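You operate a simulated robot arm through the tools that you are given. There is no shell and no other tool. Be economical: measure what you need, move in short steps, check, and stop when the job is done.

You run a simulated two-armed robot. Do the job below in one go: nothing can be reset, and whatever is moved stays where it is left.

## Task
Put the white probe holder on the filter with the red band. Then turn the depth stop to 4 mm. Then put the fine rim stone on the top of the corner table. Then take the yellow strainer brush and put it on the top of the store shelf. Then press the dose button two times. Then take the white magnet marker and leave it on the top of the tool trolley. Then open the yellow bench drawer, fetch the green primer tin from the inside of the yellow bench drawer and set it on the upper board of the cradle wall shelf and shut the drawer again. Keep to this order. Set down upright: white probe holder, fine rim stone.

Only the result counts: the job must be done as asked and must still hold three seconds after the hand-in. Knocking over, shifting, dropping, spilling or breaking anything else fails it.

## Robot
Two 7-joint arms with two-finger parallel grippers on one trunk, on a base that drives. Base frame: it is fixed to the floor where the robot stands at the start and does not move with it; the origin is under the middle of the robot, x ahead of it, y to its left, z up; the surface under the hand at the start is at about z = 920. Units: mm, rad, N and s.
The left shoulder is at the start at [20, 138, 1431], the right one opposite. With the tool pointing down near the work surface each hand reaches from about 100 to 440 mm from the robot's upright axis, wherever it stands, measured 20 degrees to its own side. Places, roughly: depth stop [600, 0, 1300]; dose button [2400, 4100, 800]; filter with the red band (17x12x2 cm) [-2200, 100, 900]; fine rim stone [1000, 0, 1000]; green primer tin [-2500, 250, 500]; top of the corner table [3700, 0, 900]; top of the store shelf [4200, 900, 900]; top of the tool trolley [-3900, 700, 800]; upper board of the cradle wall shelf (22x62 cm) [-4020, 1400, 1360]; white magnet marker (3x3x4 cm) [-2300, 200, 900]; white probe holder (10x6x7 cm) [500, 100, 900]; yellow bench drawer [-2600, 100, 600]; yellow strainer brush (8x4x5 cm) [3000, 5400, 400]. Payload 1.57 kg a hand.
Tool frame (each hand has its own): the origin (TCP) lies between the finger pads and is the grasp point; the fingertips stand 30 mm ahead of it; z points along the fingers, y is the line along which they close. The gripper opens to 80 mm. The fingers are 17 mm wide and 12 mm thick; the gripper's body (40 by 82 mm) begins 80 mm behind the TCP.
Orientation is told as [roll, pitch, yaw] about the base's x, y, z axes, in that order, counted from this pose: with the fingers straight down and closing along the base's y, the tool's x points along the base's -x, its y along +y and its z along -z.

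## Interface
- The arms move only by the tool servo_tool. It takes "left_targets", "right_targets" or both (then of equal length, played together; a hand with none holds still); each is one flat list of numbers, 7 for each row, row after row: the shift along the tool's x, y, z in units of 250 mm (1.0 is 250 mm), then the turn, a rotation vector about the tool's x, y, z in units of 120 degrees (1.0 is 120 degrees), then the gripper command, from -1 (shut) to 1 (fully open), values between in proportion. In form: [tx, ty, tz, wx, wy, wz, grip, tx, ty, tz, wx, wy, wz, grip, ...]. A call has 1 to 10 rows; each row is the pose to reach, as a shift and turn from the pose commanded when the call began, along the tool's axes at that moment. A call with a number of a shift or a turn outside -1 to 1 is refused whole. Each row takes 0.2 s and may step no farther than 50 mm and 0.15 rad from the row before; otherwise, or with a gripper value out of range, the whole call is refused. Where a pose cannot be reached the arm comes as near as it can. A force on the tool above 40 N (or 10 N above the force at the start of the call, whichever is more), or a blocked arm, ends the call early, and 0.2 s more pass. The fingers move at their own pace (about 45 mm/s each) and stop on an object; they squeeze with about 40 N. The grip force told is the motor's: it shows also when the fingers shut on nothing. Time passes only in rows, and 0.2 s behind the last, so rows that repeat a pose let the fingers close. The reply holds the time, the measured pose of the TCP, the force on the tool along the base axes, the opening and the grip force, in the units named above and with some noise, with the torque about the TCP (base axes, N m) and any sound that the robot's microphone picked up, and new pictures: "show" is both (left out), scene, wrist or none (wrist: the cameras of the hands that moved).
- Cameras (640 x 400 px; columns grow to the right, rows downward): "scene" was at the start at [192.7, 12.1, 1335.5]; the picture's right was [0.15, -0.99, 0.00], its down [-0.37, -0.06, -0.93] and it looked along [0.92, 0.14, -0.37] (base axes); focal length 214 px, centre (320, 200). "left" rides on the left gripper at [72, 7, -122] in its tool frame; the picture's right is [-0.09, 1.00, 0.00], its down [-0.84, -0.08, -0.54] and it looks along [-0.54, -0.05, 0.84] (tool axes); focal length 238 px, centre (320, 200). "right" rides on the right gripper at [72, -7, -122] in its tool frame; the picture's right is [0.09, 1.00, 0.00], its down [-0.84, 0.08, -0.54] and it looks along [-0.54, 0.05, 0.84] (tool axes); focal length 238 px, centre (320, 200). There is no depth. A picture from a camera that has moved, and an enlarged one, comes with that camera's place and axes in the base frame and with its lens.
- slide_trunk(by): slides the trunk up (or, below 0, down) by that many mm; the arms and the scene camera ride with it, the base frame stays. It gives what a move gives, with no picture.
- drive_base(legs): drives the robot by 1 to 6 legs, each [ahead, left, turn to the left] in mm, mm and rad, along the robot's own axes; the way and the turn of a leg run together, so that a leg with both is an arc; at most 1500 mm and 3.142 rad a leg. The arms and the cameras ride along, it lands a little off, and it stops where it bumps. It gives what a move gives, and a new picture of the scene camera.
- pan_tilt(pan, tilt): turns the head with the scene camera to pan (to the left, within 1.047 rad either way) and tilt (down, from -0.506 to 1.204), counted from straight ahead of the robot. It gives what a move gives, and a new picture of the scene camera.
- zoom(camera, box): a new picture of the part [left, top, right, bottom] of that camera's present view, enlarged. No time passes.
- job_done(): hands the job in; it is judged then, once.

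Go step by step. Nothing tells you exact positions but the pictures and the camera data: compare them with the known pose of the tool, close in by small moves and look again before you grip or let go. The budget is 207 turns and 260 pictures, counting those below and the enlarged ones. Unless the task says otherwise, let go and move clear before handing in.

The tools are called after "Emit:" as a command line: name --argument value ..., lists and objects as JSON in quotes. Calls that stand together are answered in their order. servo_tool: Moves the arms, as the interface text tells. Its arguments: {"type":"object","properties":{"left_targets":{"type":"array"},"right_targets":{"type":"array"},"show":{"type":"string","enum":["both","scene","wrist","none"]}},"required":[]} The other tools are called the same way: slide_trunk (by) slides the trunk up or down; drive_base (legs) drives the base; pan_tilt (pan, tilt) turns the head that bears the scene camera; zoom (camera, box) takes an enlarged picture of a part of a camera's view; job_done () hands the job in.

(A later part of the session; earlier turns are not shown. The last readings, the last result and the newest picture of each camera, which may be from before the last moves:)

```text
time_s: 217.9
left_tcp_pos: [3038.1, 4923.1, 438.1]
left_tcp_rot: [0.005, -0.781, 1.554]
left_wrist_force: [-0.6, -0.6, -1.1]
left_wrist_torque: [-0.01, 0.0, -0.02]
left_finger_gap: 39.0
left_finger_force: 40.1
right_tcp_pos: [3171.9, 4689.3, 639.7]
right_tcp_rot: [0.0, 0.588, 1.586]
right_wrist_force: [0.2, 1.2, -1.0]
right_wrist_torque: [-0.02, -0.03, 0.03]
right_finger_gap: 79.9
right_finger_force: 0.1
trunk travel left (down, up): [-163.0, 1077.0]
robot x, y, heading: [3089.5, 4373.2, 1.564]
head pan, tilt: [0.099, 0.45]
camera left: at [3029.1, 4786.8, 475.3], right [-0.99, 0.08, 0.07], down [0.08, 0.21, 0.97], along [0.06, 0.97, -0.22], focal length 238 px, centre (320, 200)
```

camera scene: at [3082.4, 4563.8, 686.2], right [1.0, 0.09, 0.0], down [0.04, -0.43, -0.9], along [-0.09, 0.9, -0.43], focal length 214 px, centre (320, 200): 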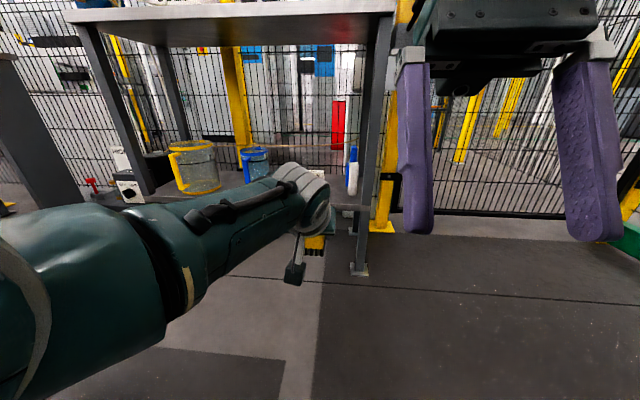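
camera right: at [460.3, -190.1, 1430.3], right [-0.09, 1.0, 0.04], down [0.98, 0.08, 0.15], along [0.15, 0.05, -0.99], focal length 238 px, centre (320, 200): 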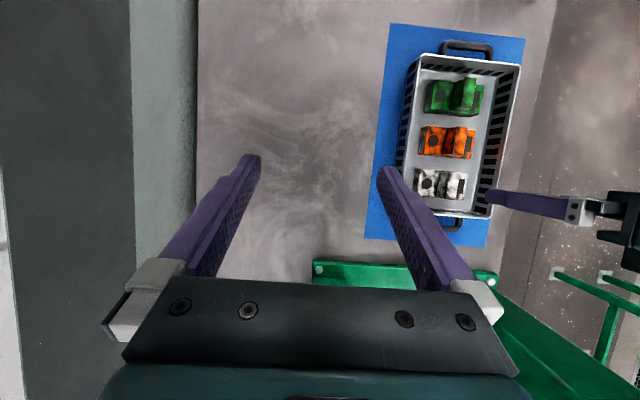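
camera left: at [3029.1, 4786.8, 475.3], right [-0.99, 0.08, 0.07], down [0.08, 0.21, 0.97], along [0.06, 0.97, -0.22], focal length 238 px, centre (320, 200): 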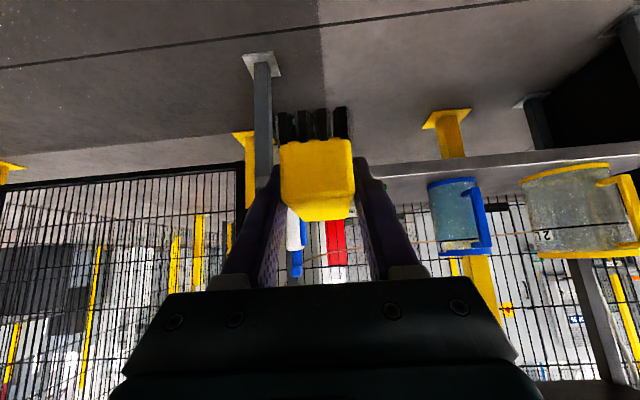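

The brush is held well. I'll raise the trunk, shift into the corridor and reverse to the store shelf area.

Emit:
slide_trunk --by 400

Emit:
slide_trunk --by 260

Emit:
drive_base --legs '[[0, -180, 0], [-1500, 0, 0], [-1500, 0, 0]]'

```text
time_s: 221.8
left_tcp_pos: [3038.7, 4923.1, 838.5]
left_tcp_rot: [0.006, -0.782, 1.554]
left_wrist_force: [0.0, 1.5, -0.8]
left_wrist_torque: [-0.02, 0.01, 0.01]
left_finger_gap: 38.8
left_finger_force: 40.1
right_tcp_pos: [3172.8, 4686.8, 1039.1]
right_tcp_rot: [0.001, 0.589, 1.587]
right_wrist_force: [0.9, 0.4, 0.5]
right_wrist_torque: [0.01, -0.02, 0.0]
right_finger_gap: 79.9
right_finger_force: 0.2
trunk travel left (down, up): [-563.0, 677.0]
robot x, y, heading: [3089.3, 4371.9, 1.569]
head pan, tilt: [0.099, 0.45]
```

```text
time_s: 224.4
left_tcp_pos: [3037.8, 4922.0, 1097.9]
left_tcp_rot: [0.005, -0.783, 1.553]
left_wrist_force: [0.1, -0.9, -1.3]
left_wrist_torque: [-0.02, -0.01, 0.03]
left_finger_gap: 39.1
left_finger_force: 39.8
right_tcp_pos: [3173.1, 4688.1, 1300.2]
right_tcp_rot: [-0.001, 0.587, 1.585]
right_wrist_force: [0.3, -0.7, 0.3]
right_wrist_torque: [-0.01, 0.05, -0.02]
right_finger_gap: 79.9
right_finger_force: 0.1
trunk travel left (down, up): [-823.0, 417.0]
robot x, y, heading: [3086.9, 4377.3, 1.564]
head pan, tilt: [0.099, 0.45]
```

```text
time_s: 240.0
left_tcp_pos: [3168.8, 1912.6, 1098.9]
left_tcp_rot: [0.004, -0.782, 1.537]
left_wrist_force: [-0.6, 0.8, -0.5]
left_wrist_torque: [0.02, -0.01, 0.01]
left_finger_gap: 38.7
left_finger_force: 40.2
right_tcp_pos: [3299.2, 1675.1, 1299.3]
right_tcp_rot: [0.0, 0.589, 1.567]
right_wrist_force: [-0.2, -0.6, -0.2]
right_wrist_torque: [-0.01, -0.02, -0.01]
right_finger_gap: 79.9
right_finger_force: 0.1
trunk travel left (down, up): [-823.0, 417.0]
robot x, y, heading: [3208.2, 1365.0, 1.548]
head pan, tilt: [0.099, 0.45]
camera scene: at [3207.3, 1552.8, 1346.1], right [1.0, 0.08, 0.0], down [0.03, -0.43, -0.9], along [-0.07, 0.9, -0.44], focal length 214 px, centre (320, 200)
```

scene: 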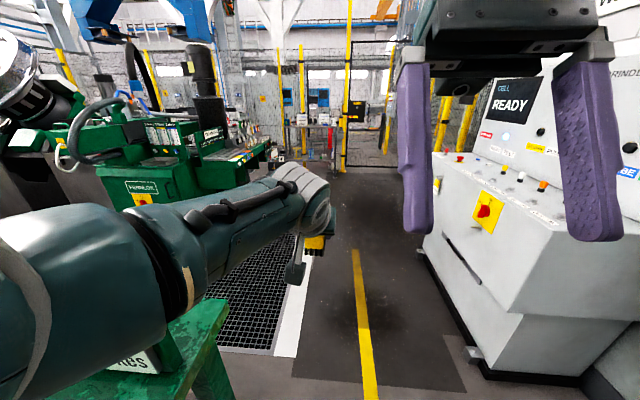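

Emit:
drive_base --legs '[[-420, 0, 0], [0, 0, -1.548]]'

Emit:
pan_tilt --pan 0 --tilt 0.35

```text
time_s: 246.3
left_tcp_pos: [3749.8, 1012.6, 1098.1]
left_tcp_rot: [0.005, -0.782, 0.008]
left_wrist_force: [0.2, 0.2, -0.6]
left_wrist_torque: [0.0, 0.02, 0.06]
left_finger_gap: 38.3
left_finger_force: 39.8
right_tcp_pos: [3519.3, 872.7, 1299.7]
right_tcp_rot: [0.001, 0.587, 0.043]
right_wrist_force: [-0.7, 0.0, 0.4]
right_wrist_torque: [0.0, 0.02, 0.01]
right_finger_gap: 80.0
right_finger_force: 0.0
trunk travel left (down, up): [-823.0, 417.0]
robot x, y, heading: [3200.8, 948.2, 0.02]
head pan, tilt: [0.099, 0.45]
camera scene: at [3396.0, 958.9, 1346.1], right [0.12, -0.99, 0.0], down [-0.43, -0.05, -0.9], along [0.89, 0.11, -0.44], focal length 214 px, centre (320, 200)
```

scene: 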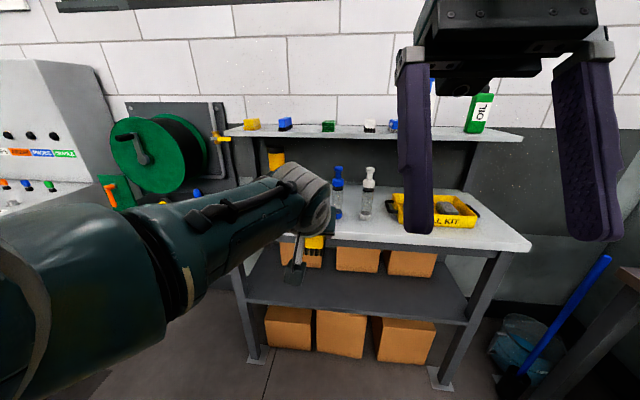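

```text
time_s: 247.0
left_tcp_pos: [3751.0, 1012.1, 1097.4]
left_tcp_rot: [0.006, -0.782, 0.008]
left_wrist_force: [-0.2, 0.6, -0.6]
left_wrist_torque: [-0.01, 0.03, 0.01]
left_finger_gap: 38.4
left_finger_force: 39.7
right_tcp_pos: [3519.9, 872.6, 1299.9]
right_tcp_rot: [0.001, 0.588, 0.041]
right_wrist_force: [-0.5, 0.3, 0.6]
right_wrist_torque: [0.03, -0.01, 0.01]
right_finger_gap: 80.3
right_finger_force: 0.2
trunk travel left (down, up): [-823.0, 417.0]
robot x, y, heading: [3201.0, 946.1, 0.023]
head pan, tilt: [0.0, 0.351]
camera scene: at [3397.8, 949.8, 1355.3], right [0.02, -1.0, 0.0], down [-0.34, -0.01, -0.94], along [0.94, 0.02, -0.34], focal length 214 px, centre (320, 200)
```

scene: 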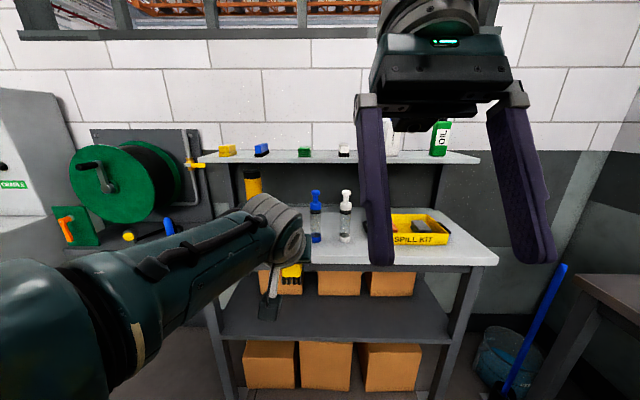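

The store shelf top (z ≈ 900) has a free space between the white bottle (y ≈ 868) and the SPILL KIT (y < 690). I'll line up for a spot at about (4090, 770).

Emit:
drive_base --legs '[[0, -240, -0.022], [230, 0, 0]]'

Emit:
pan_tilt --pan 0 --tilt 0.6

```text
time_s: 250.1
left_tcp_pos: [3978.8, 761.0, 1098.0]
left_tcp_rot: [0.005, -0.782, -0.014]
left_wrist_force: [-0.3, 0.0, -1.2]
left_wrist_torque: [0.0, 0.0, -0.03]
left_finger_gap: 38.5
left_finger_force: 40.2
right_tcp_pos: [3744.1, 624.6, 1298.9]
right_tcp_rot: [-0.002, 0.588, 0.018]
right_wrist_force: [0.0, 0.3, 0.1]
right_wrist_torque: [0.0, 0.01, 0.01]
right_finger_gap: 80.2
right_finger_force: 0.0
trunk travel left (down, up): [-823.0, 417.0]
robot x, y, heading: [3430.1, 705.8, -0.002]
head pan, tilt: [0.0, 0.351]
camera scene: at [3624.6, 705.4, 1355.3], right [0.0, -1.0, 0.0], down [-0.34, 0.0, -0.94], along [0.94, 0.0, -0.34], focal length 214 px, centre (320, 200)
```

scene: 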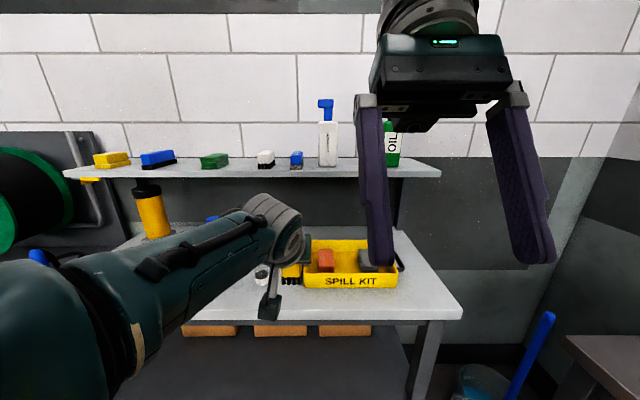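

```text
time_s: 250.9
left_tcp_pos: [3980.3, 760.9, 1097.5]
left_tcp_rot: [0.003, -0.78, -0.013]
left_wrist_force: [0.5, 0.3, -0.3]
left_wrist_torque: [-0.03, 0.01, 0.0]
left_finger_gap: 38.9
left_finger_force: 39.5
right_tcp_pos: [3745.7, 625.3, 1300.3]
right_tcp_rot: [-0.001, 0.588, 0.021]
right_wrist_force: [0.0, 0.5, 1.0]
right_wrist_torque: [-0.02, 0.03, 0.02]
right_finger_gap: 80.0
right_finger_force: 0.1
trunk travel left (down, up): [-823.0, 417.0]
robot x, y, heading: [3430.2, 710.2, -0.003]
head pan, tilt: [0.0, 0.6]
camera scene: at [3619.9, 705.5, 1332.6], right [0.0, -1.0, 0.0], down [-0.56, 0.0, -0.83], along [0.83, 0.0, -0.56], focal length 214 px, centre (320, 200)
```

scene: 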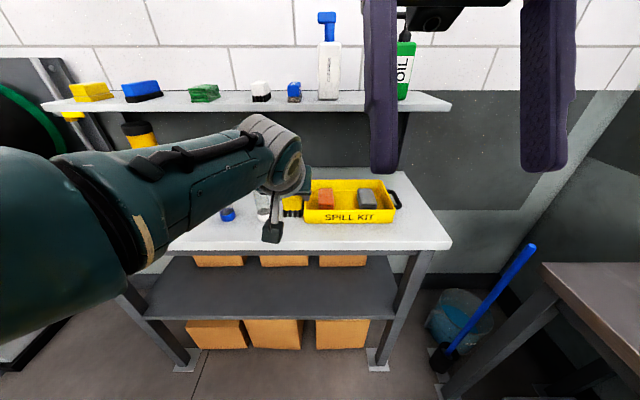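

The spill kit's left side is really at y ≈ 758, so I'll aim for y ≈ 822, between it and the bottle, near the front. I'll shift and drive in.

Emit:
drive_base --legs '[[80, 60, 0]]'

Emit:
servo_tool --left_targets '[0, 0, 0, 0, 0, 0, -1]' --show "wrist"

```text
time_s: 252.0
left_tcp_pos: [4060.2, 818.5, 1097.0]
left_tcp_rot: [0.004, -0.781, -0.016]
left_wrist_force: [-0.5, -0.1, -1.5]
left_wrist_torque: [0.0, 0.02, 0.0]
left_finger_gap: 38.8
left_finger_force: 40.2
right_tcp_pos: [3824.7, 683.0, 1299.1]
right_tcp_rot: [-0.002, 0.587, 0.017]
right_wrist_force: [-0.3, 0.3, 0.0]
right_wrist_torque: [0.01, 0.01, 0.0]
right_finger_gap: 80.3
right_finger_force: 0.0
trunk travel left (down, up): [-823.0, 417.0]
robot x, y, heading: [3511.7, 768.4, -0.001]
head pan, tilt: [0.0, 0.6]
camera scene: at [3700.4, 763.0, 1332.6], right [0.0, -1.0, 0.0], down [-0.57, 0.0, -0.82], along [0.82, 0.0, -0.57], focal length 214 px, centre (320, 200)
```

scene: 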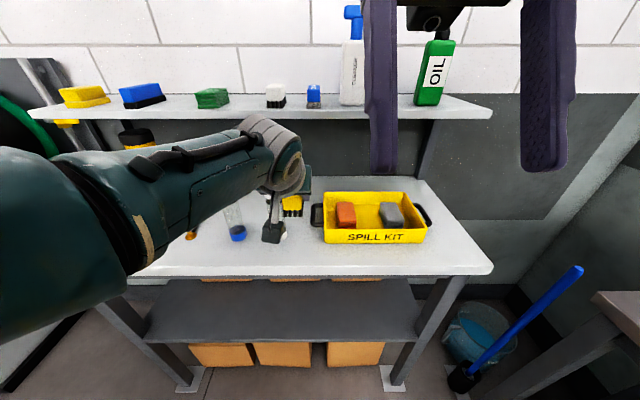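

```text
time_s: 252.4
left_tcp_pos: [4059.4, 817.4, 1097.0]
left_tcp_rot: [0.005, -0.781, -0.014]
left_wrist_force: [0.1, 0.0, -0.3]
left_wrist_torque: [0.02, 0.05, 0.01]
left_finger_gap: 38.8
left_finger_force: 39.7
right_tcp_pos: [3824.8, 683.0, 1299.8]
right_tcp_rot: [-0.001, 0.588, 0.017]
right_wrist_force: [-0.8, -1.0, 0.7]
right_wrist_torque: [-0.01, 0.01, -0.02]
right_finger_gap: 80.4
right_finger_force: 0.0
trunk travel left (down, up): [-823.0, 417.0]
robot x, y, heading: [3510.3, 767.8, -0.004]
head pan, tilt: [0.0, 0.6]
camera left: at [3921.8, 826.5, 1134.9], right [0.08, 0.99, 0.07], down [0.21, -0.08, 0.97], along [0.97, -0.06, -0.22], focal length 238 px, centre (320, 200)
```

left: 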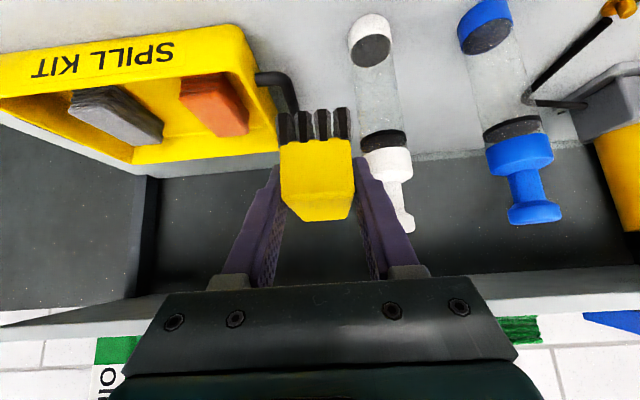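

Clearances on both sides are fine. I'll lower the trunk toward the shelf top.

Emit:
slide_trunk --by -135

Emit:
servo_tool --left_targets '[0, 0, 0, 0, 0, 0, -1]' --show "both"

```text
time_s: 254.0
left_tcp_pos: [4058.7, 818.0, 962.8]
left_tcp_rot: [0.006, -0.781, -0.016]
left_wrist_force: [0.7, 0.3, -0.7]
left_wrist_torque: [0.02, 0.03, -0.01]
left_finger_gap: 39.0
left_finger_force: 39.7
right_tcp_pos: [3825.8, 682.9, 1164.6]
right_tcp_rot: [-0.003, 0.588, 0.019]
right_wrist_force: [0.4, -0.2, 0.0]
right_wrist_torque: [-0.01, 0.04, -0.01]
right_finger_gap: 80.2
right_finger_force: 0.0
trunk travel left (down, up): [-688.0, 552.0]
robot x, y, heading: [3511.9, 767.4, -0.002]
head pan, tilt: [0.0, 0.6]
```

```text
time_s: 254.4
left_tcp_pos: [4058.8, 817.4, 962.5]
left_tcp_rot: [0.005, -0.781, -0.016]
left_wrist_force: [-0.4, 0.2, 0.0]
left_wrist_torque: [0.04, 0.02, 0.01]
left_finger_gap: 39.0
left_finger_force: 40.4
right_tcp_pos: [3825.3, 683.6, 1164.0]
right_tcp_rot: [-0.003, 0.59, 0.018]
right_wrist_force: [0.2, -0.2, -0.4]
right_wrist_torque: [0.06, -0.04, -0.02]
right_finger_gap: 80.4
right_finger_force: 0.1
trunk travel left (down, up): [-688.0, 552.0]
robot x, y, heading: [3512.0, 767.9, -0.003]
head pan, tilt: [0.0, 0.6]
camera scene: at [3700.4, 763.0, 1197.6], right [0.0, -1.0, 0.0], down [-0.56, 0.0, -0.83], along [0.83, 0.0, -0.56], focal length 214 px, centre (320, 200)
camera left: at [3921.9, 826.5, 1000.1], right [0.08, 0.99, 0.07], down [0.21, -0.08, 0.97], along [0.97, -0.06, -0.22], focal length 238 px, centre (320, 200)
```

scene: 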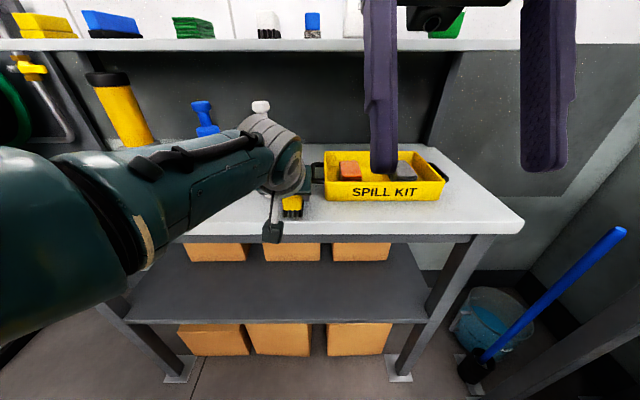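
left: 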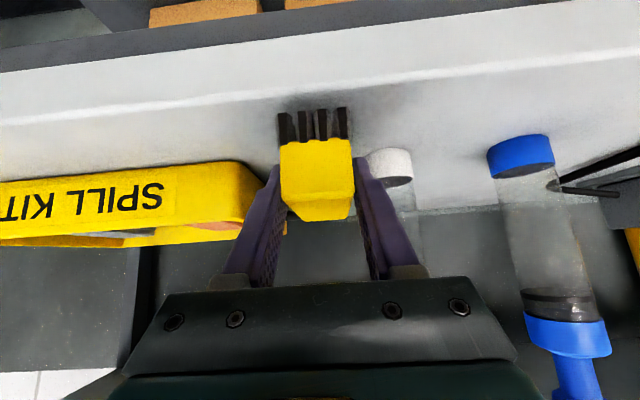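

Emit:
slide_trunk --by -10

Emit:
slide_trunk --by -4

Emit:
slide_trunk --by -3

```text
time_s: 255.0
left_tcp_pos: [4060.4, 817.6, 954.6]
left_tcp_rot: [0.005, -0.786, -0.016]
left_wrist_force: [0.1, 0.6, 5.1]
left_wrist_torque: [-0.11, 0.18, -0.02]
left_finger_gap: 38.8
left_finger_force: 40.2
right_tcp_pos: [3825.2, 682.2, 1155.2]
right_tcp_rot: [0.0, 0.586, 0.016]
right_wrist_force: [-0.1, 0.4, -0.4]
right_wrist_torque: [-0.03, 0.02, 0.05]
right_finger_gap: 80.1
right_finger_force: 0.0
trunk travel left (down, up): [-678.0, 562.0]
robot x, y, heading: [3512.5, 769.3, -0.006]
head pan, tilt: [0.0, 0.6]
```

```text
time_s: 255.6
left_tcp_pos: [4063.4, 817.8, 953.3]
left_tcp_rot: [0.007, -0.79, -0.017]
left_wrist_force: [-9.1, 0.8, 27.5]
left_wrist_torque: [0.01, 0.1, 0.02]
left_finger_gap: 38.7
left_finger_force: 40.4
right_tcp_pos: [3826.4, 683.5, 1150.5]
right_tcp_rot: [-0.001, 0.587, 0.017]
right_wrist_force: [0.2, 1.0, 0.6]
right_wrist_torque: [0.0, -0.01, -0.01]
right_finger_gap: 79.9
right_finger_force: 0.0
trunk travel left (down, up): [-674.0, 566.0]
robot x, y, heading: [3513.8, 767.8, -0.004]
head pan, tilt: [0.0, 0.6]
```

```text
time_s: 256.1
left_tcp_pos: [4063.5, 817.1, 949.5]
left_tcp_rot: [0.003, -0.792, -0.016]
left_wrist_force: [-5.3, 0.2, 27.5]
left_wrist_torque: [0.01, -0.6, -0.04]
left_finger_gap: 38.6
left_finger_force: 40.2
right_tcp_pos: [3826.1, 683.0, 1149.2]
right_tcp_rot: [0.0, 0.587, 0.017]
right_wrist_force: [0.6, 0.3, 0.0]
right_wrist_torque: [0.01, -0.02, -0.02]
right_finger_gap: 79.9
right_finger_force: 0.2
trunk travel left (down, up): [-671.0, 569.0]
robot x, y, heading: [3512.6, 764.6, -0.002]
head pan, tilt: [0.0, 0.6]
```

The brush is resting on the shelf. I'll ease up, open and look.

Emit:
slide_trunk --by 2

Emit:
servo_tool --left_targets '[0, 0, 0, 0, 0, 0, 0.35, 0, 0, 0, 0, 0, 0, 0.35, 0, 0, 0, 0, 0, 0, 0.35]' --show "wrist"

```text
time_s: 256.6
left_tcp_pos: [4062.8, 817.2, 950.3]
left_tcp_rot: [0.004, -0.786, -0.015]
left_wrist_force: [6.0, -0.9, 14.7]
left_wrist_torque: [-0.06, -0.86, -0.09]
left_finger_gap: 38.8
left_finger_force: 40.0
right_tcp_pos: [3827.0, 682.5, 1149.3]
right_tcp_rot: [-0.002, 0.586, 0.018]
right_wrist_force: [-0.2, -0.1, -0.5]
right_wrist_torque: [-0.01, 0.02, -0.02]
right_finger_gap: 79.9
right_finger_force: 0.1
trunk travel left (down, up): [-673.0, 567.0]
robot x, y, heading: [3509.8, 767.1, -0.007]
head pan, tilt: [0.0, 0.6]
```

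```text
time_s: 257.4
left_tcp_pos: [4060.4, 819.3, 948.1]
left_tcp_rot: [0.009, -0.78, -0.016]
left_wrist_force: [0.1, 6.7, 8.9]
left_wrist_torque: [-0.02, -0.22, 0.17]
left_finger_gap: 48.5
left_finger_force: 0.0
right_tcp_pos: [3825.1, 684.3, 1149.6]
right_tcp_rot: [0.0, 0.586, 0.019]
right_wrist_force: [-0.1, 0.3, -0.6]
right_wrist_torque: [-0.04, -0.02, 0.0]
right_finger_gap: 80.1
right_finger_force: 0.0
trunk travel left (down, up): [-673.0, 567.0]
robot x, y, heading: [3510.1, 765.1, -0.001]
head pan, tilt: [0.0, 0.6]
camera left: at [3922.3, 827.8, 984.9], right [0.08, 0.99, 0.07], down [0.21, -0.09, 0.97], along [0.97, -0.06, -0.22], focal length 238 px, centre (320, 200)
```

left: 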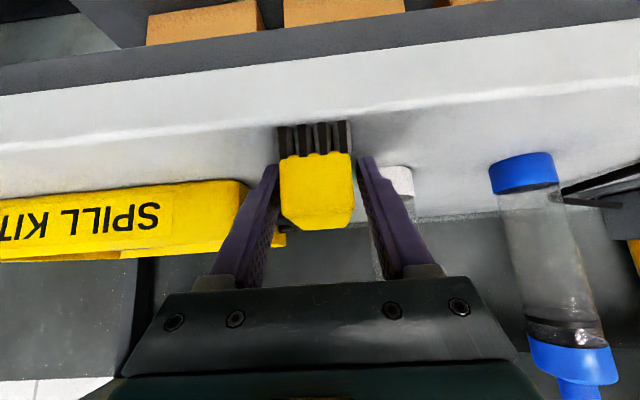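

The finger on the spill-kit side may be touching the kit's handle, so I'll narrow the opening slightly. Then I'll draw straight back along the brush.

Emit:
servo_tool --left_targets '[0, 0, 0, 0, 0, 0, 0.12, 0, 0, 0, 0, 0, 0, 0.12]' --show "wrist"

```text
time_s: 258.0
left_tcp_pos: [4058.2, 816.6, 947.1]
left_tcp_rot: [0.006, -0.78, -0.014]
left_wrist_force: [1.5, -0.4, 0.6]
left_wrist_torque: [-0.02, -0.06, 0.0]
left_finger_gap: 44.7
left_finger_force: 0.0
right_tcp_pos: [3826.0, 682.3, 1149.4]
right_tcp_rot: [-0.002, 0.589, 0.016]
right_wrist_force: [-0.1, -0.4, 0.0]
right_wrist_torque: [0.02, 0.0, -0.03]
right_finger_gap: 80.0
right_finger_force: 0.0
trunk travel left (down, up): [-673.0, 567.0]
robot x, y, heading: [3512.3, 765.2, -0.003]
head pan, tilt: [0.0, 0.6]
camera left: at [3921.8, 826.1, 984.8], right [0.08, 0.99, 0.07], down [0.21, -0.08, 0.97], along [0.97, -0.06, -0.22], focal length 238 px, centre (320, 200)
```

left: 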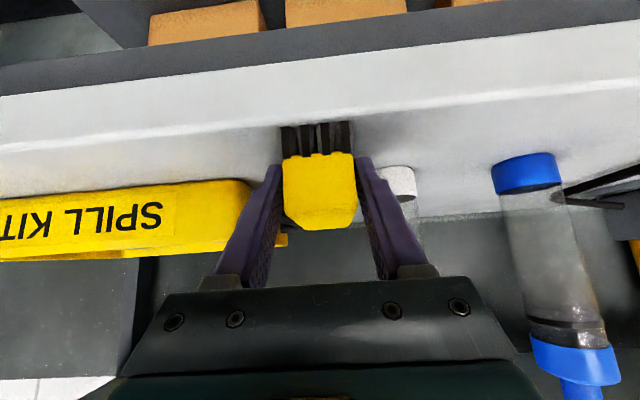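

Emit:
drive_base --legs '[[-120, 0, 0]]'

Emit:
servo_tool --left_targets '[0, 0, 0, 0, 0, 0, 0.12]' --show "wrist"

```text
time_s: 259.2
left_tcp_pos: [3941.1, 818.9, 946.9]
left_tcp_rot: [0.005, -0.782, -0.011]
left_wrist_force: [-0.1, -0.2, -0.2]
left_wrist_torque: [0.0, -0.01, -0.01]
left_finger_gap: 44.9
left_finger_force: 0.1
right_tcp_pos: [3707.5, 683.4, 1149.8]
right_tcp_rot: [0.0, 0.589, 0.024]
right_wrist_force: [0.3, 0.4, 0.8]
right_wrist_torque: [-0.04, 0.0, 0.0]
right_finger_gap: 80.1
right_finger_force: 0.1
trunk travel left (down, up): [-673.0, 567.0]
robot x, y, heading: [3393.8, 763.7, 0.001]
head pan, tilt: [0.0, 0.6]
camera scene: at [3583.1, 763.9, 1182.6], right [0.0, -1.0, 0.0], down [-0.56, 0.0, -0.83], along [0.83, 0.0, -0.56], focal length 214 px, centre (320, 200)
```

scene: 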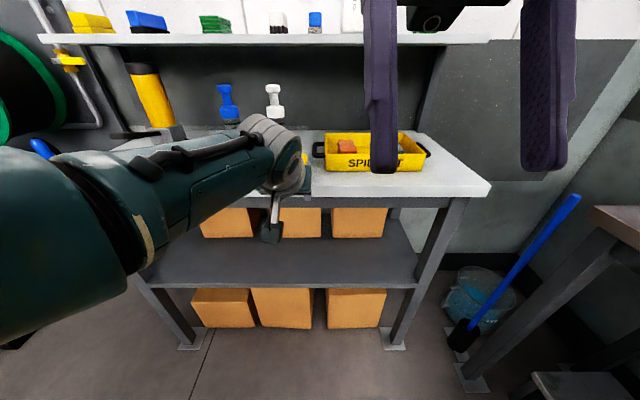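

```text
time_s: 259.6
left_tcp_pos: [3942.4, 819.6, 948.0]
left_tcp_rot: [0.005, -0.783, -0.011]
left_wrist_force: [-0.4, -0.1, 0.4]
left_wrist_torque: [0.0, 0.02, -0.04]
left_finger_gap: 44.9
left_finger_force: 0.1
right_tcp_pos: [3708.5, 684.3, 1148.5]
right_tcp_rot: [0.0, 0.587, 0.022]
right_wrist_force: [0.9, -0.6, -0.2]
right_wrist_torque: [0.02, 0.0, -0.01]
right_finger_gap: 80.0
right_finger_force: 0.0
trunk travel left (down, up): [-673.0, 567.0]
robot x, y, heading: [3392.6, 767.3, 0.0]
head pan, tilt: [0.0, 0.6]
camera left: at [3804.4, 828.3, 985.1], right [0.07, 0.99, 0.07], down [0.21, -0.08, 0.97], along [0.97, -0.06, -0.22], focal length 238 px, centre (320, 200)
```

left: 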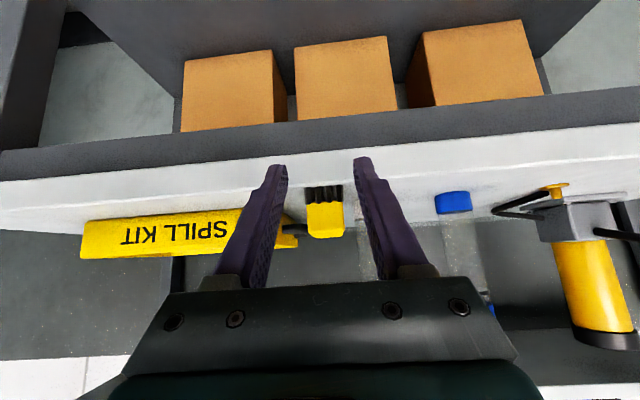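

The brush stands on the store shelf. Next is the dose button near (2350, 4130, 800), so I'll raise the trunk, back off and return up the corridor.

Emit:
slide_trunk --by 200

Emit:
drive_base --legs '[[-140, 0, 0], [0, 0, 1.571], [1500, 0, 0], [1300, 0, 0]]'

Emit:
pan_tilt --pan 0.9 --tilt 0.5

```text
time_s: 261.8
left_tcp_pos: [3942.0, 820.6, 1148.0]
left_tcp_rot: [0.004, -0.782, -0.012]
left_wrist_force: [-0.7, 0.3, 0.2]
left_wrist_torque: [-0.01, 0.0, 0.02]
left_finger_gap: 44.8
left_finger_force: 0.1
right_tcp_pos: [3709.1, 683.8, 1349.2]
right_tcp_rot: [-0.001, 0.588, 0.022]
right_wrist_force: [0.7, -0.5, 0.2]
right_wrist_torque: [-0.01, -0.03, 0.01]
right_finger_gap: 80.0
right_finger_force: 0.1
trunk travel left (down, up): [-873.0, 367.0]
robot x, y, heading: [3396.8, 767.1, 0.002]
head pan, tilt: [0.0, 0.6]
```

```text
time_s: 280.3
left_tcp_pos: [3266.1, 4164.6, 1148.0]
left_tcp_rot: [0.006, -0.784, 1.536]
left_wrist_force: [0.0, 0.4, -0.1]
left_wrist_torque: [-0.03, -0.01, -0.02]
left_finger_gap: 44.6
left_finger_force: 0.1
right_tcp_pos: [3396.2, 3928.2, 1349.8]
right_tcp_rot: [0.001, 0.589, 1.57]
right_wrist_force: [-0.7, -0.1, -0.4]
right_wrist_torque: [0.0, 0.02, -0.02]
right_finger_gap: 80.1
right_finger_force: 0.0
trunk travel left (down, up): [-873.0, 367.0]
robot x, y, heading: [3310.0, 3613.5, 1.547]
head pan, tilt: [0.0, 0.6]
camera scene: at [3312.9, 3802.0, 1382.6], right [1.0, -0.02, 0.0], down [-0.01, -0.56, -0.83], along [0.02, 0.82, -0.56], focal length 214 px, centre (320, 200)
```

scene: 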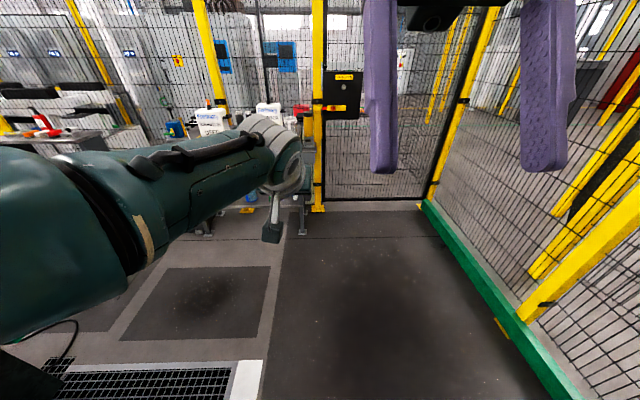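

```text
time_s: 281.5
left_tcp_pos: [3266.8, 4164.8, 1148.0]
left_tcp_rot: [0.004, -0.781, 1.534]
left_wrist_force: [0.7, -0.3, 0.1]
left_wrist_torque: [0.02, -0.02, 0.01]
left_finger_gap: 44.7
left_finger_force: 0.1
right_tcp_pos: [3395.6, 3928.1, 1350.6]
right_tcp_rot: [-0.002, 0.589, 1.57]
right_wrist_force: [0.0, -0.1, -0.2]
right_wrist_torque: [-0.01, 0.03, 0.02]
right_finger_gap: 79.9
right_finger_force: 0.0
trunk travel left (down, up): [-873.0, 367.0]
robot x, y, heading: [3307.2, 3616.9, 1.55]
head pan, tilt: [0.901, 0.499]
camera scene: at [3241.0, 3771.8, 1391.7], right [0.64, 0.77, 0.0], down [0.37, -0.31, -0.88], along [-0.68, 0.56, -0.48], focal length 214 px, centre (320, 200)
```

scene: 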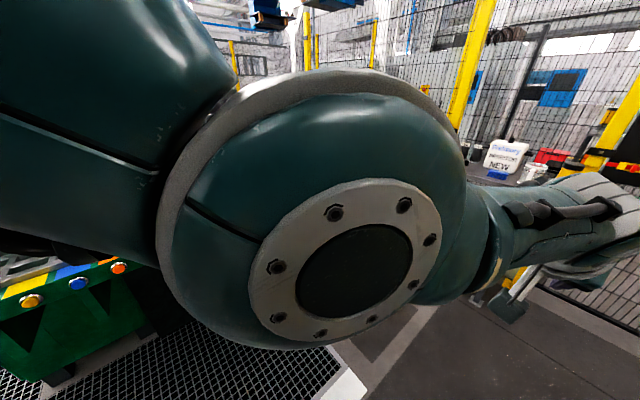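

The elbow blocks the left view. I'll drive on to y ≈ 4050 and turn to face the machine (-x).

Emit:
drive_base --legs '[[430, 0, 0], [0, 0, 1.59]]'

Emit:
pan_tilt --pan -0.1 --tilt 0.5

```text
time_s: 288.0
left_tcp_pos: [2770.6, 3964.8, 1147.3]
left_tcp_rot: [0.004, -0.781, -3.118]
left_wrist_force: [-0.7, -0.7, -0.4]
left_wrist_torque: [0.03, 0.02, -0.04]
left_finger_gap: 44.6
left_finger_force: 0.1
right_tcp_pos: [2999.5, 4108.5, 1349.6]
right_tcp_rot: [-0.001, 0.588, -3.086]
right_wrist_force: [-0.2, 0.4, -0.3]
right_wrist_torque: [0.01, -0.01, -0.01]
right_finger_gap: 80.1
right_finger_force: 0.2
trunk travel left (down, up): [-873.0, 367.0]
robot x, y, heading: [3316.1, 4038.9, -3.104]
head pan, tilt: [0.901, 0.499]
camera scene: at [3164.4, 3959.6, 1391.7], right [-0.81, 0.59, 0.0], down [0.28, 0.39, -0.88], along [-0.52, -0.71, -0.48], focal length 214 px, centre (320, 200)
```

scene: 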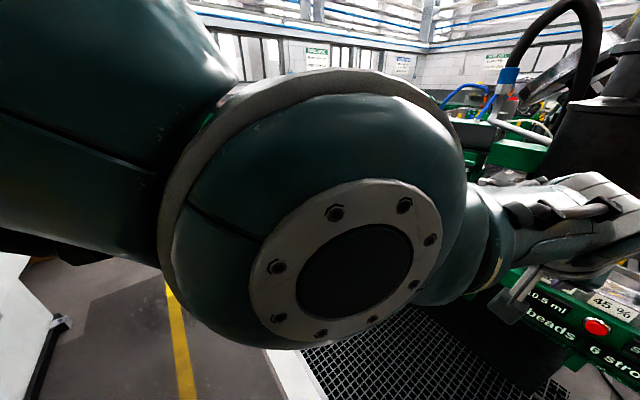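

```text
time_s: 289.3
left_tcp_pos: [2770.6, 3964.2, 1147.3]
left_tcp_rot: [0.005, -0.782, -3.119]
left_wrist_force: [-0.6, 0.2, 0.0]
left_wrist_torque: [0.01, 0.0, 0.0]
left_finger_gap: 45.1
left_finger_force: 0.1
right_tcp_pos: [2999.6, 4108.0, 1350.5]
right_tcp_rot: [0.002, 0.588, -3.086]
right_wrist_force: [-0.4, 0.2, -0.1]
right_wrist_torque: [0.02, -0.04, 0.0]
right_finger_gap: 79.9
right_finger_force: 0.0
trunk travel left (down, up): [-873.0, 367.0]
robot x, y, heading: [3316.8, 4038.5, -3.102]
head pan, tilt: [-0.099, 0.499]
camera scene: at [3127.5, 4038.6, 1391.7], right [0.06, 1.0, 0.0], down [0.48, -0.03, -0.88], along [-0.88, 0.05, -0.48], focal length 214 px, centre (320, 200)
```

scene: 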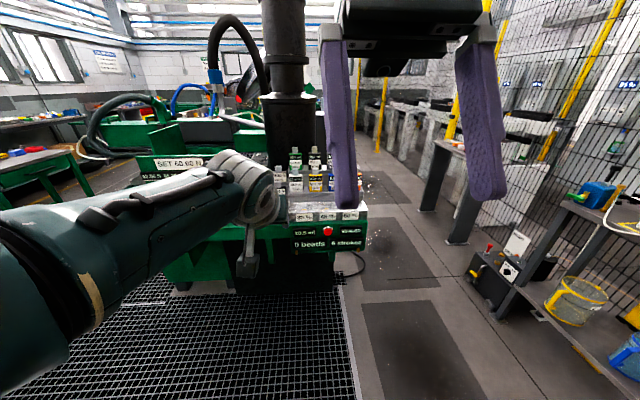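

Emit:
zoom --camera "scene" --box '[240, 130, 400, 270]'

```text
2.86 times, centred on (320, 200) of scene
camera zoom: at [3127.5, 4038.6, 1391.7], right [0.06, 1.0, 0.0], down [0.48, -0.03, -0.88], along [-0.88, 0.05, -0.48], focal length 613 px, centre (320, 200)
```

zoom: 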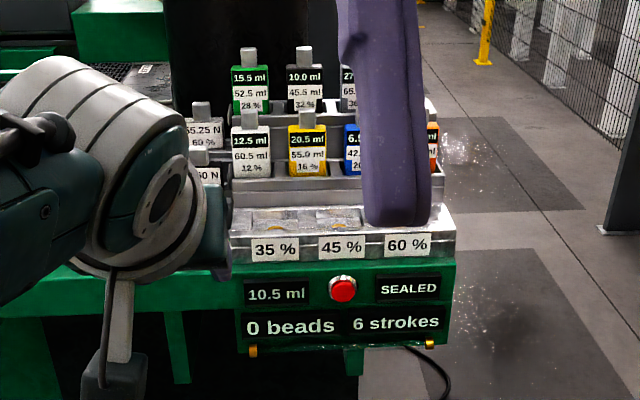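

The red button sits on the vertical panel between "10.5 ml" and "SEALED", at about (2340, 4125, 800). I'll tilt the left hand to horizontal with the fingers shut.

Emit:
servo_tool --left_targets '[0, 0, 0, 0, -0.065, 0, -1, 0, 0, 0, 0, -0.13, 0, -1, 0, 0, 0, 0, -0.195, 0, -1, 0, 0, 0, 0, -0.26, 0, -1, 0, 0, 0, 0, -0.32, 0, -1, 0, 0, 0, 0, -0.373, 0, -1]' --show "none"

Emit:
drive_base --legs '[[0, -165, -0.04]]'

```text
time_s: 290.7
left_tcp_pos: [2780.4, 3946.4, 1157.8]
left_tcp_rot: [0.047, -1.451, 3.121]
left_wrist_force: [-0.3, 0.2, -0.2]
left_wrist_torque: [0.01, -0.03, 0.02]
left_finger_gap: 0.0
left_finger_force: 21.3
left hand out of reach, approached as far as the arm can: row 4, 5, 6
right_tcp_pos: [2999.2, 4108.2, 1349.1]
right_tcp_rot: [0.0, 0.588, -3.087]
right_wrist_force: [0.2, 0.0, 0.5]
right_wrist_torque: [0.03, 0.01, -0.01]
right_finger_gap: 79.7
right_finger_force: 0.1
trunk travel left (down, up): [-873.0, 367.0]
robot x, y, heading: [3319.7, 4042.0, -3.103]
head pan, tilt: [-0.099, 0.499]
```

```text
time_s: 292.1
left_tcp_pos: [2774.6, 4133.5, 1157.5]
left_tcp_rot: [0.038, -1.452, 3.091]
left_wrist_force: [1.0, 0.0, -0.1]
left_wrist_torque: [0.03, -0.01, -0.01]
left_finger_gap: 0.0
left_finger_force: 21.3
right_tcp_pos: [2999.9, 4284.0, 1349.4]
right_tcp_rot: [0.0, 0.589, -3.127]
right_wrist_force: [-0.8, -0.4, -0.2]
right_wrist_torque: [0.02, -0.03, -0.04]
right_finger_gap: 80.0
right_finger_force: 0.1
trunk travel left (down, up): [-873.0, 367.0]
robot x, y, heading: [3315.1, 4200.0, 3.137]
head pan, tilt: [-0.099, 0.499]
camera scene: at [3125.2, 4209.1, 1391.7], right [0.1, 0.99, 0.0], down [0.48, -0.05, -0.88], along [-0.87, 0.09, -0.48], focal length 214 px, centre (320, 200)
```

scene: 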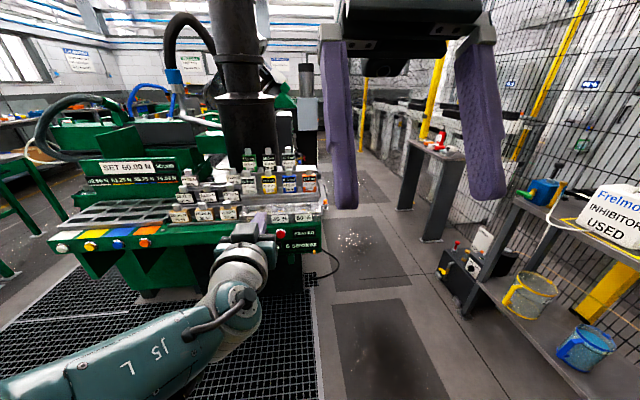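

The button triangulates to about (2356, 4120, 811). I'll lower the trunk and drive closer, stopping about 60 mm short.

Emit:
slide_trunk --by -342

Emit:
drive_base --legs '[[320, 12, 0]]'

Emit:
servo_tool --left_targets '[0, 0, 0, 0, 0, 0, -1]' --show "wrist"

```text
time_s: 295.5
left_tcp_pos: [2774.0, 4131.1, 814.7]
left_tcp_rot: [0.035, -1.452, 3.091]
left_wrist_force: [-0.1, -0.4, 0.3]
left_wrist_torque: [-0.03, 0.01, -0.03]
left_finger_gap: 0.1
left_finger_force: 21.6
right_tcp_pos: [3001.4, 4283.3, 1008.9]
right_tcp_rot: [-0.001, 0.588, -3.128]
right_wrist_force: [0.0, -0.2, -0.2]
right_wrist_torque: [0.0, 0.0, 0.01]
right_finger_gap: 80.2
right_finger_force: 0.1
trunk travel left (down, up): [-531.0, 709.0]
robot x, y, heading: [3314.2, 4198.2, 3.134]
head pan, tilt: [-0.099, 0.499]
```

```text
time_s: 297.6
left_tcp_pos: [2461.2, 4121.6, 815.0]
left_tcp_rot: [0.036, -1.452, 3.092]
left_wrist_force: [-0.2, 0.4, 0.0]
left_wrist_torque: [-0.01, 0.03, -0.03]
left_finger_gap: 0.1
left_finger_force: 21.2
right_tcp_pos: [2689.5, 4274.3, 1007.5]
right_tcp_rot: [0.001, 0.589, -3.128]
right_wrist_force: [-0.4, -0.4, 0.3]
right_wrist_torque: [0.0, 0.0, -0.01]
right_finger_gap: 80.1
right_finger_force: 0.1
trunk travel left (down, up): [-531.0, 709.0]
robot x, y, heading: [3002.6, 4191.8, 3.136]
head pan, tilt: [-0.099, 0.499]
camera scene: at [2812.7, 4198.7, 1049.7], right [0.11, 0.99, 0.0], down [0.48, -0.05, -0.88], along [-0.87, 0.09, -0.48], focal length 214 px, centre (320, 200)
```

scene: 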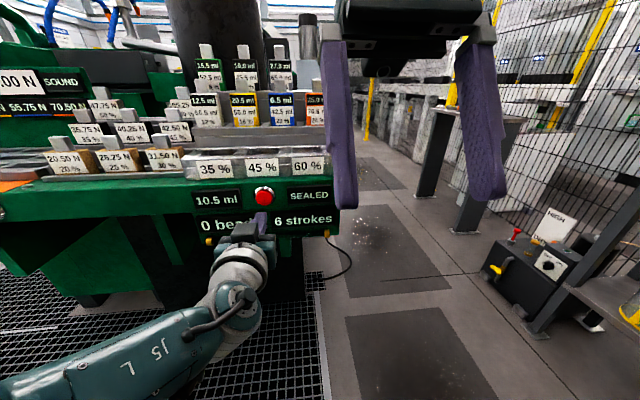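

```text
time_s: 298.0
left_tcp_pos: [2461.4, 4122.0, 815.7]
left_tcp_rot: [0.037, -1.451, 3.09]
left_wrist_force: [0.1, -0.7, 0.5]
left_wrist_torque: [0.01, -0.01, -0.04]
left_finger_gap: 0.1
left_finger_force: 21.8
right_tcp_pos: [2688.2, 4273.7, 1007.2]
right_tcp_rot: [0.0, 0.589, -3.129]
right_wrist_force: [0.0, -0.1, -0.8]
right_wrist_torque: [0.0, 0.0, 0.03]
right_finger_gap: 80.0
right_finger_force: 0.1
trunk travel left (down, up): [-531.0, 709.0]
robot x, y, heading: [3000.4, 4191.4, 3.138]
head pan, tilt: [-0.099, 0.499]
camera left: at [2590.6, 4113.4, 760.2], right [-0.03, -1.0, 0.1], down [0.44, 0.07, 0.9], along [-0.9, 0.07, 0.44], focal length 238 px, centre (320, 200)
```

left: 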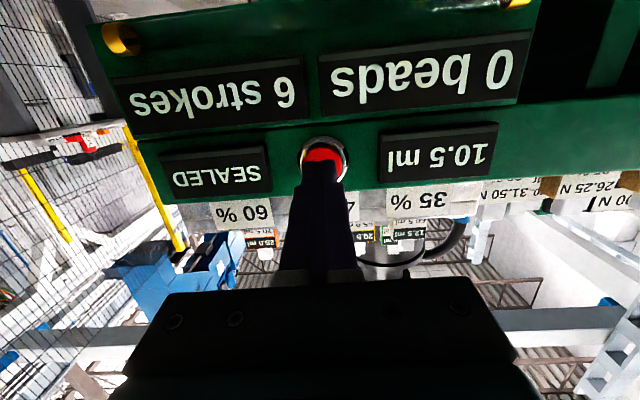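

The button centre is at about (2369, 4120, 824). I'll bring the fingertip in line, about 20 mm from it.

Emit:
servo_tool --left_targets '[-0.04, 0.003, 0.08, 0, 0, 0, -1, -0.08, 0.006, 0.16, 0, 0, 0, -1, -0.08, 0.006, 0.16, 0, 0, 0, -1]'

```text
time_s: 298.8
left_tcp_pos: [2427.0, 4108.3, 846.8]
left_tcp_rot: [0.04, -1.452, 3.088]
left_wrist_force: [0.3, 0.5, -0.1]
left_wrist_torque: [0.02, 0.0, 0.03]
left_finger_gap: 0.0
left_finger_force: 21.3
left hand out of reach, approached as far as the arm can: row 1, 2, 3
right_tcp_pos: [2688.3, 4274.0, 1007.2]
right_tcp_rot: [-0.001, 0.586, -3.128]
right_wrist_force: [0.0, 0.5, -0.6]
right_wrist_torque: [-0.01, -0.01, -0.02]
right_finger_gap: 80.2
right_finger_force: 0.1
trunk travel left (down, up): [-531.0, 709.0]
robot x, y, heading: [3002.3, 4187.2, 3.134]
head pan, tilt: [-0.099, 0.499]
camera scene: at [2812.2, 4198.6, 1049.8], right [0.1, 0.99, 0.0], down [0.48, -0.05, -0.88], along [-0.87, 0.09, -0.48], focal length 214 px, centre (320, 200)
camera left: at [2556.6, 4100.8, 790.9], right [-0.03, -0.99, 0.1], down [0.44, 0.07, 0.89], along [-0.9, 0.07, 0.44], focal length 238 px, centre (320, 200)
```

scene: 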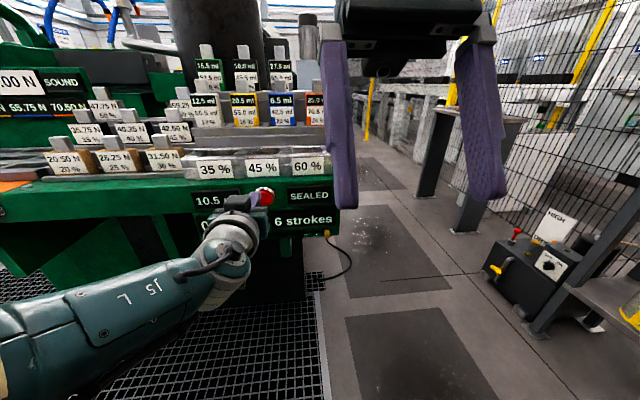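
left: 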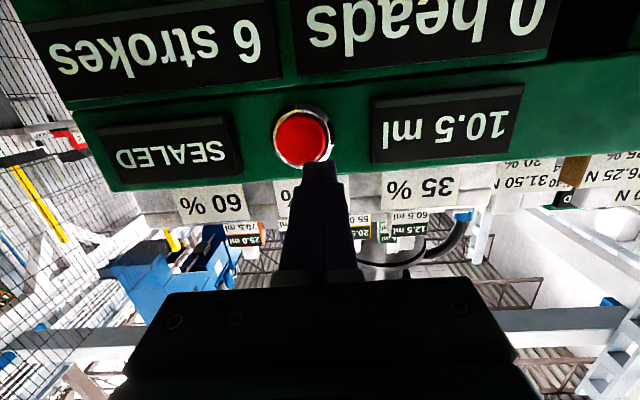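

The arm clipped again near its limit, so I'll fine-position with the trunk and base instead. The button is at (2369, 4122, 827).

Emit:
slide_trunk --by -16

Emit:
drive_base --legs '[[0, -14, 0]]'

Emit:
servo_tool --left_targets '[0, 0, 0, 0, 0, 0, -1]' --show "wrist"

```text
time_s: 299.4
left_tcp_pos: [2428.1, 4109.6, 829.5]
left_tcp_rot: [0.037, -1.452, 3.091]
left_wrist_force: [0.5, -0.2, 0.8]
left_wrist_torque: [0.01, -0.02, 0.03]
left_finger_gap: 0.0
left_finger_force: 22.0
right_tcp_pos: [2687.9, 4274.2, 991.0]
right_tcp_rot: [0.002, 0.588, -3.129]
right_wrist_force: [0.1, 0.4, 0.1]
right_wrist_torque: [0.03, 0.02, -0.02]
right_finger_gap: 80.0
right_finger_force: 0.0
trunk travel left (down, up): [-515.0, 725.0]
robot x, y, heading: [3001.0, 4191.8, 3.136]
head pan, tilt: [-0.099, 0.499]
```

```text
time_s: 300.2
left_tcp_pos: [2428.5, 4124.6, 830.9]
left_tcp_rot: [0.035, -1.452, 3.092]
left_wrist_force: [-0.2, 0.1, -0.1]
left_wrist_torque: [0.0, 0.01, 0.0]
left_finger_gap: 0.0
left_finger_force: 21.2
right_tcp_pos: [2687.8, 4288.3, 990.9]
right_tcp_rot: [-0.001, 0.589, -3.127]
right_wrist_force: [-0.1, 0.7, -0.5]
right_wrist_torque: [-0.02, 0.03, 0.0]
right_finger_gap: 80.2
right_finger_force: 0.0
trunk travel left (down, up): [-515.0, 725.0]
robot x, y, heading: [3006.6, 4204.6, 3.142]
head pan, tilt: [-0.099, 0.499]
camera scene: at [2813.0, 4213.6, 1033.7], right [0.11, 0.99, 0.0], down [0.48, -0.05, -0.88], along [-0.87, 0.09, -0.48], focal length 214 px, centre (320, 200)
```

scene: 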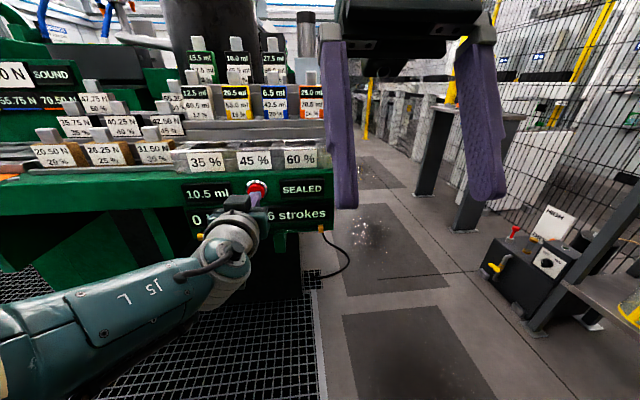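

```text
time_s: 300.6
left_tcp_pos: [2428.5, 4124.9, 828.5]
left_tcp_rot: [0.036, -1.452, 3.09]
left_wrist_force: [-0.3, -0.1, -0.1]
left_wrist_torque: [0.0, 0.02, 0.05]
left_finger_gap: 0.0
left_finger_force: 21.9
right_tcp_pos: [2687.9, 4288.3, 991.6]
right_tcp_rot: [0.001, 0.588, -3.129]
right_wrist_force: [0.5, 0.6, 0.1]
right_wrist_torque: [-0.01, 0.01, 0.04]
right_finger_gap: 80.1
right_finger_force: 0.0
trunk travel left (down, up): [-515.0, 725.0]
robot x, y, heading: [2999.0, 4205.0, 3.133]
head pan, tilt: [-0.099, 0.499]
camera left: at [2557.7, 4115.8, 774.4], right [-0.03, -0.99, 0.1], down [0.44, 0.07, 0.9], along [-0.9, 0.07, 0.44], focal length 238 px, centre (320, 200)
```

left: 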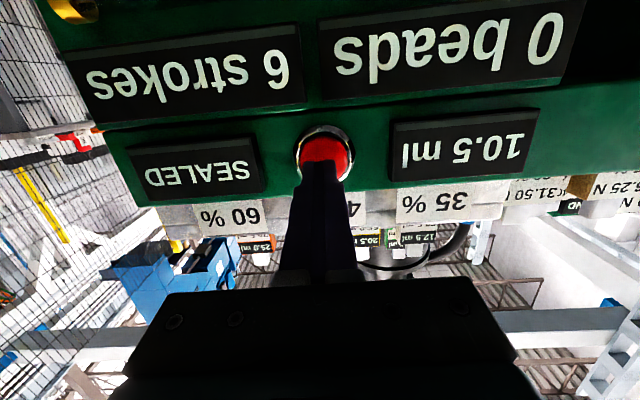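

The fingertip is lined up with the button. I'll move ahead in small steps and watch the force and the counter.

Emit:
drive_base --legs '[[24, 0, 0]]'

Emit:
servo_tool --left_targets '[0, 0, 0.02, 0, 0, 0, -1, 0, 0, 0.04, 0, 0, 0, -1]' --show "wrist"

```text
time_s: 301.4
left_tcp_pos: [2406.8, 4124.0, 828.4]
left_tcp_rot: [0.037, -1.447, 3.09]
left_wrist_force: [7.8, -0.2, -1.1]
left_wrist_torque: [-0.04, 0.01, 0.04]
left_finger_gap: 0.1
left_finger_force: 21.2
right_tcp_pos: [2665.8, 4288.4, 991.1]
right_tcp_rot: [0.0, 0.591, -3.129]
right_wrist_force: [-0.1, 0.5, 0.6]
right_wrist_torque: [0.0, -0.02, -0.01]
right_finger_gap: 80.1
right_finger_force: 0.1
trunk travel left (down, up): [-515.0, 725.0]
robot x, y, heading: [2980.3, 4207.3, 3.135]
head pan, tilt: [-0.099, 0.499]
heard: click
camera scene: at [2790.8, 4213.4, 1033.3], right [0.11, 0.99, 0.0], down [0.48, -0.05, -0.88], along [-0.87, 0.09, -0.48], focal length 214 px, centre (320, 200)
```

scene: 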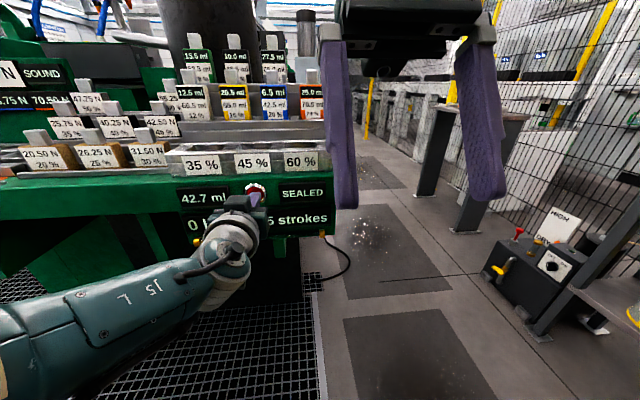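

```text
time_s: 302.0
left_tcp_pos: [2406.6, 4122.8, 828.4]
left_tcp_rot: [0.038, -1.448, 3.089]
left_wrist_force: [8.0, 0.2, 0.8]
left_wrist_torque: [0.03, 0.05, 0.07]
left_finger_gap: 0.0
left_finger_force: 21.7
left hand out of reach, approached as far as the arm can: row 1, 2
right_tcp_pos: [2666.2, 4288.0, 989.8]
right_tcp_rot: [0.001, 0.59, -3.127]
right_wrist_force: [0.4, -0.4, -0.6]
right_wrist_torque: [0.0, -0.01, -0.02]
right_finger_gap: 80.1
right_finger_force: 0.1
trunk travel left (down, up): [-515.0, 725.0]
robot x, y, heading: [2980.8, 4207.1, 3.133]
head pan, tilt: [-0.099, 0.499]
camera left: at [2536.1, 4115.7, 773.3], right [-0.03, -0.99, 0.1], down [0.44, 0.07, 0.9], along [-0.9, 0.07, 0.43], focal length 238 px, centre (320, 200)
```

left: 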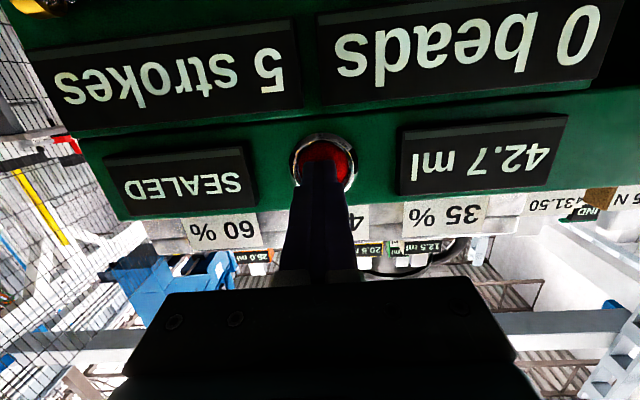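

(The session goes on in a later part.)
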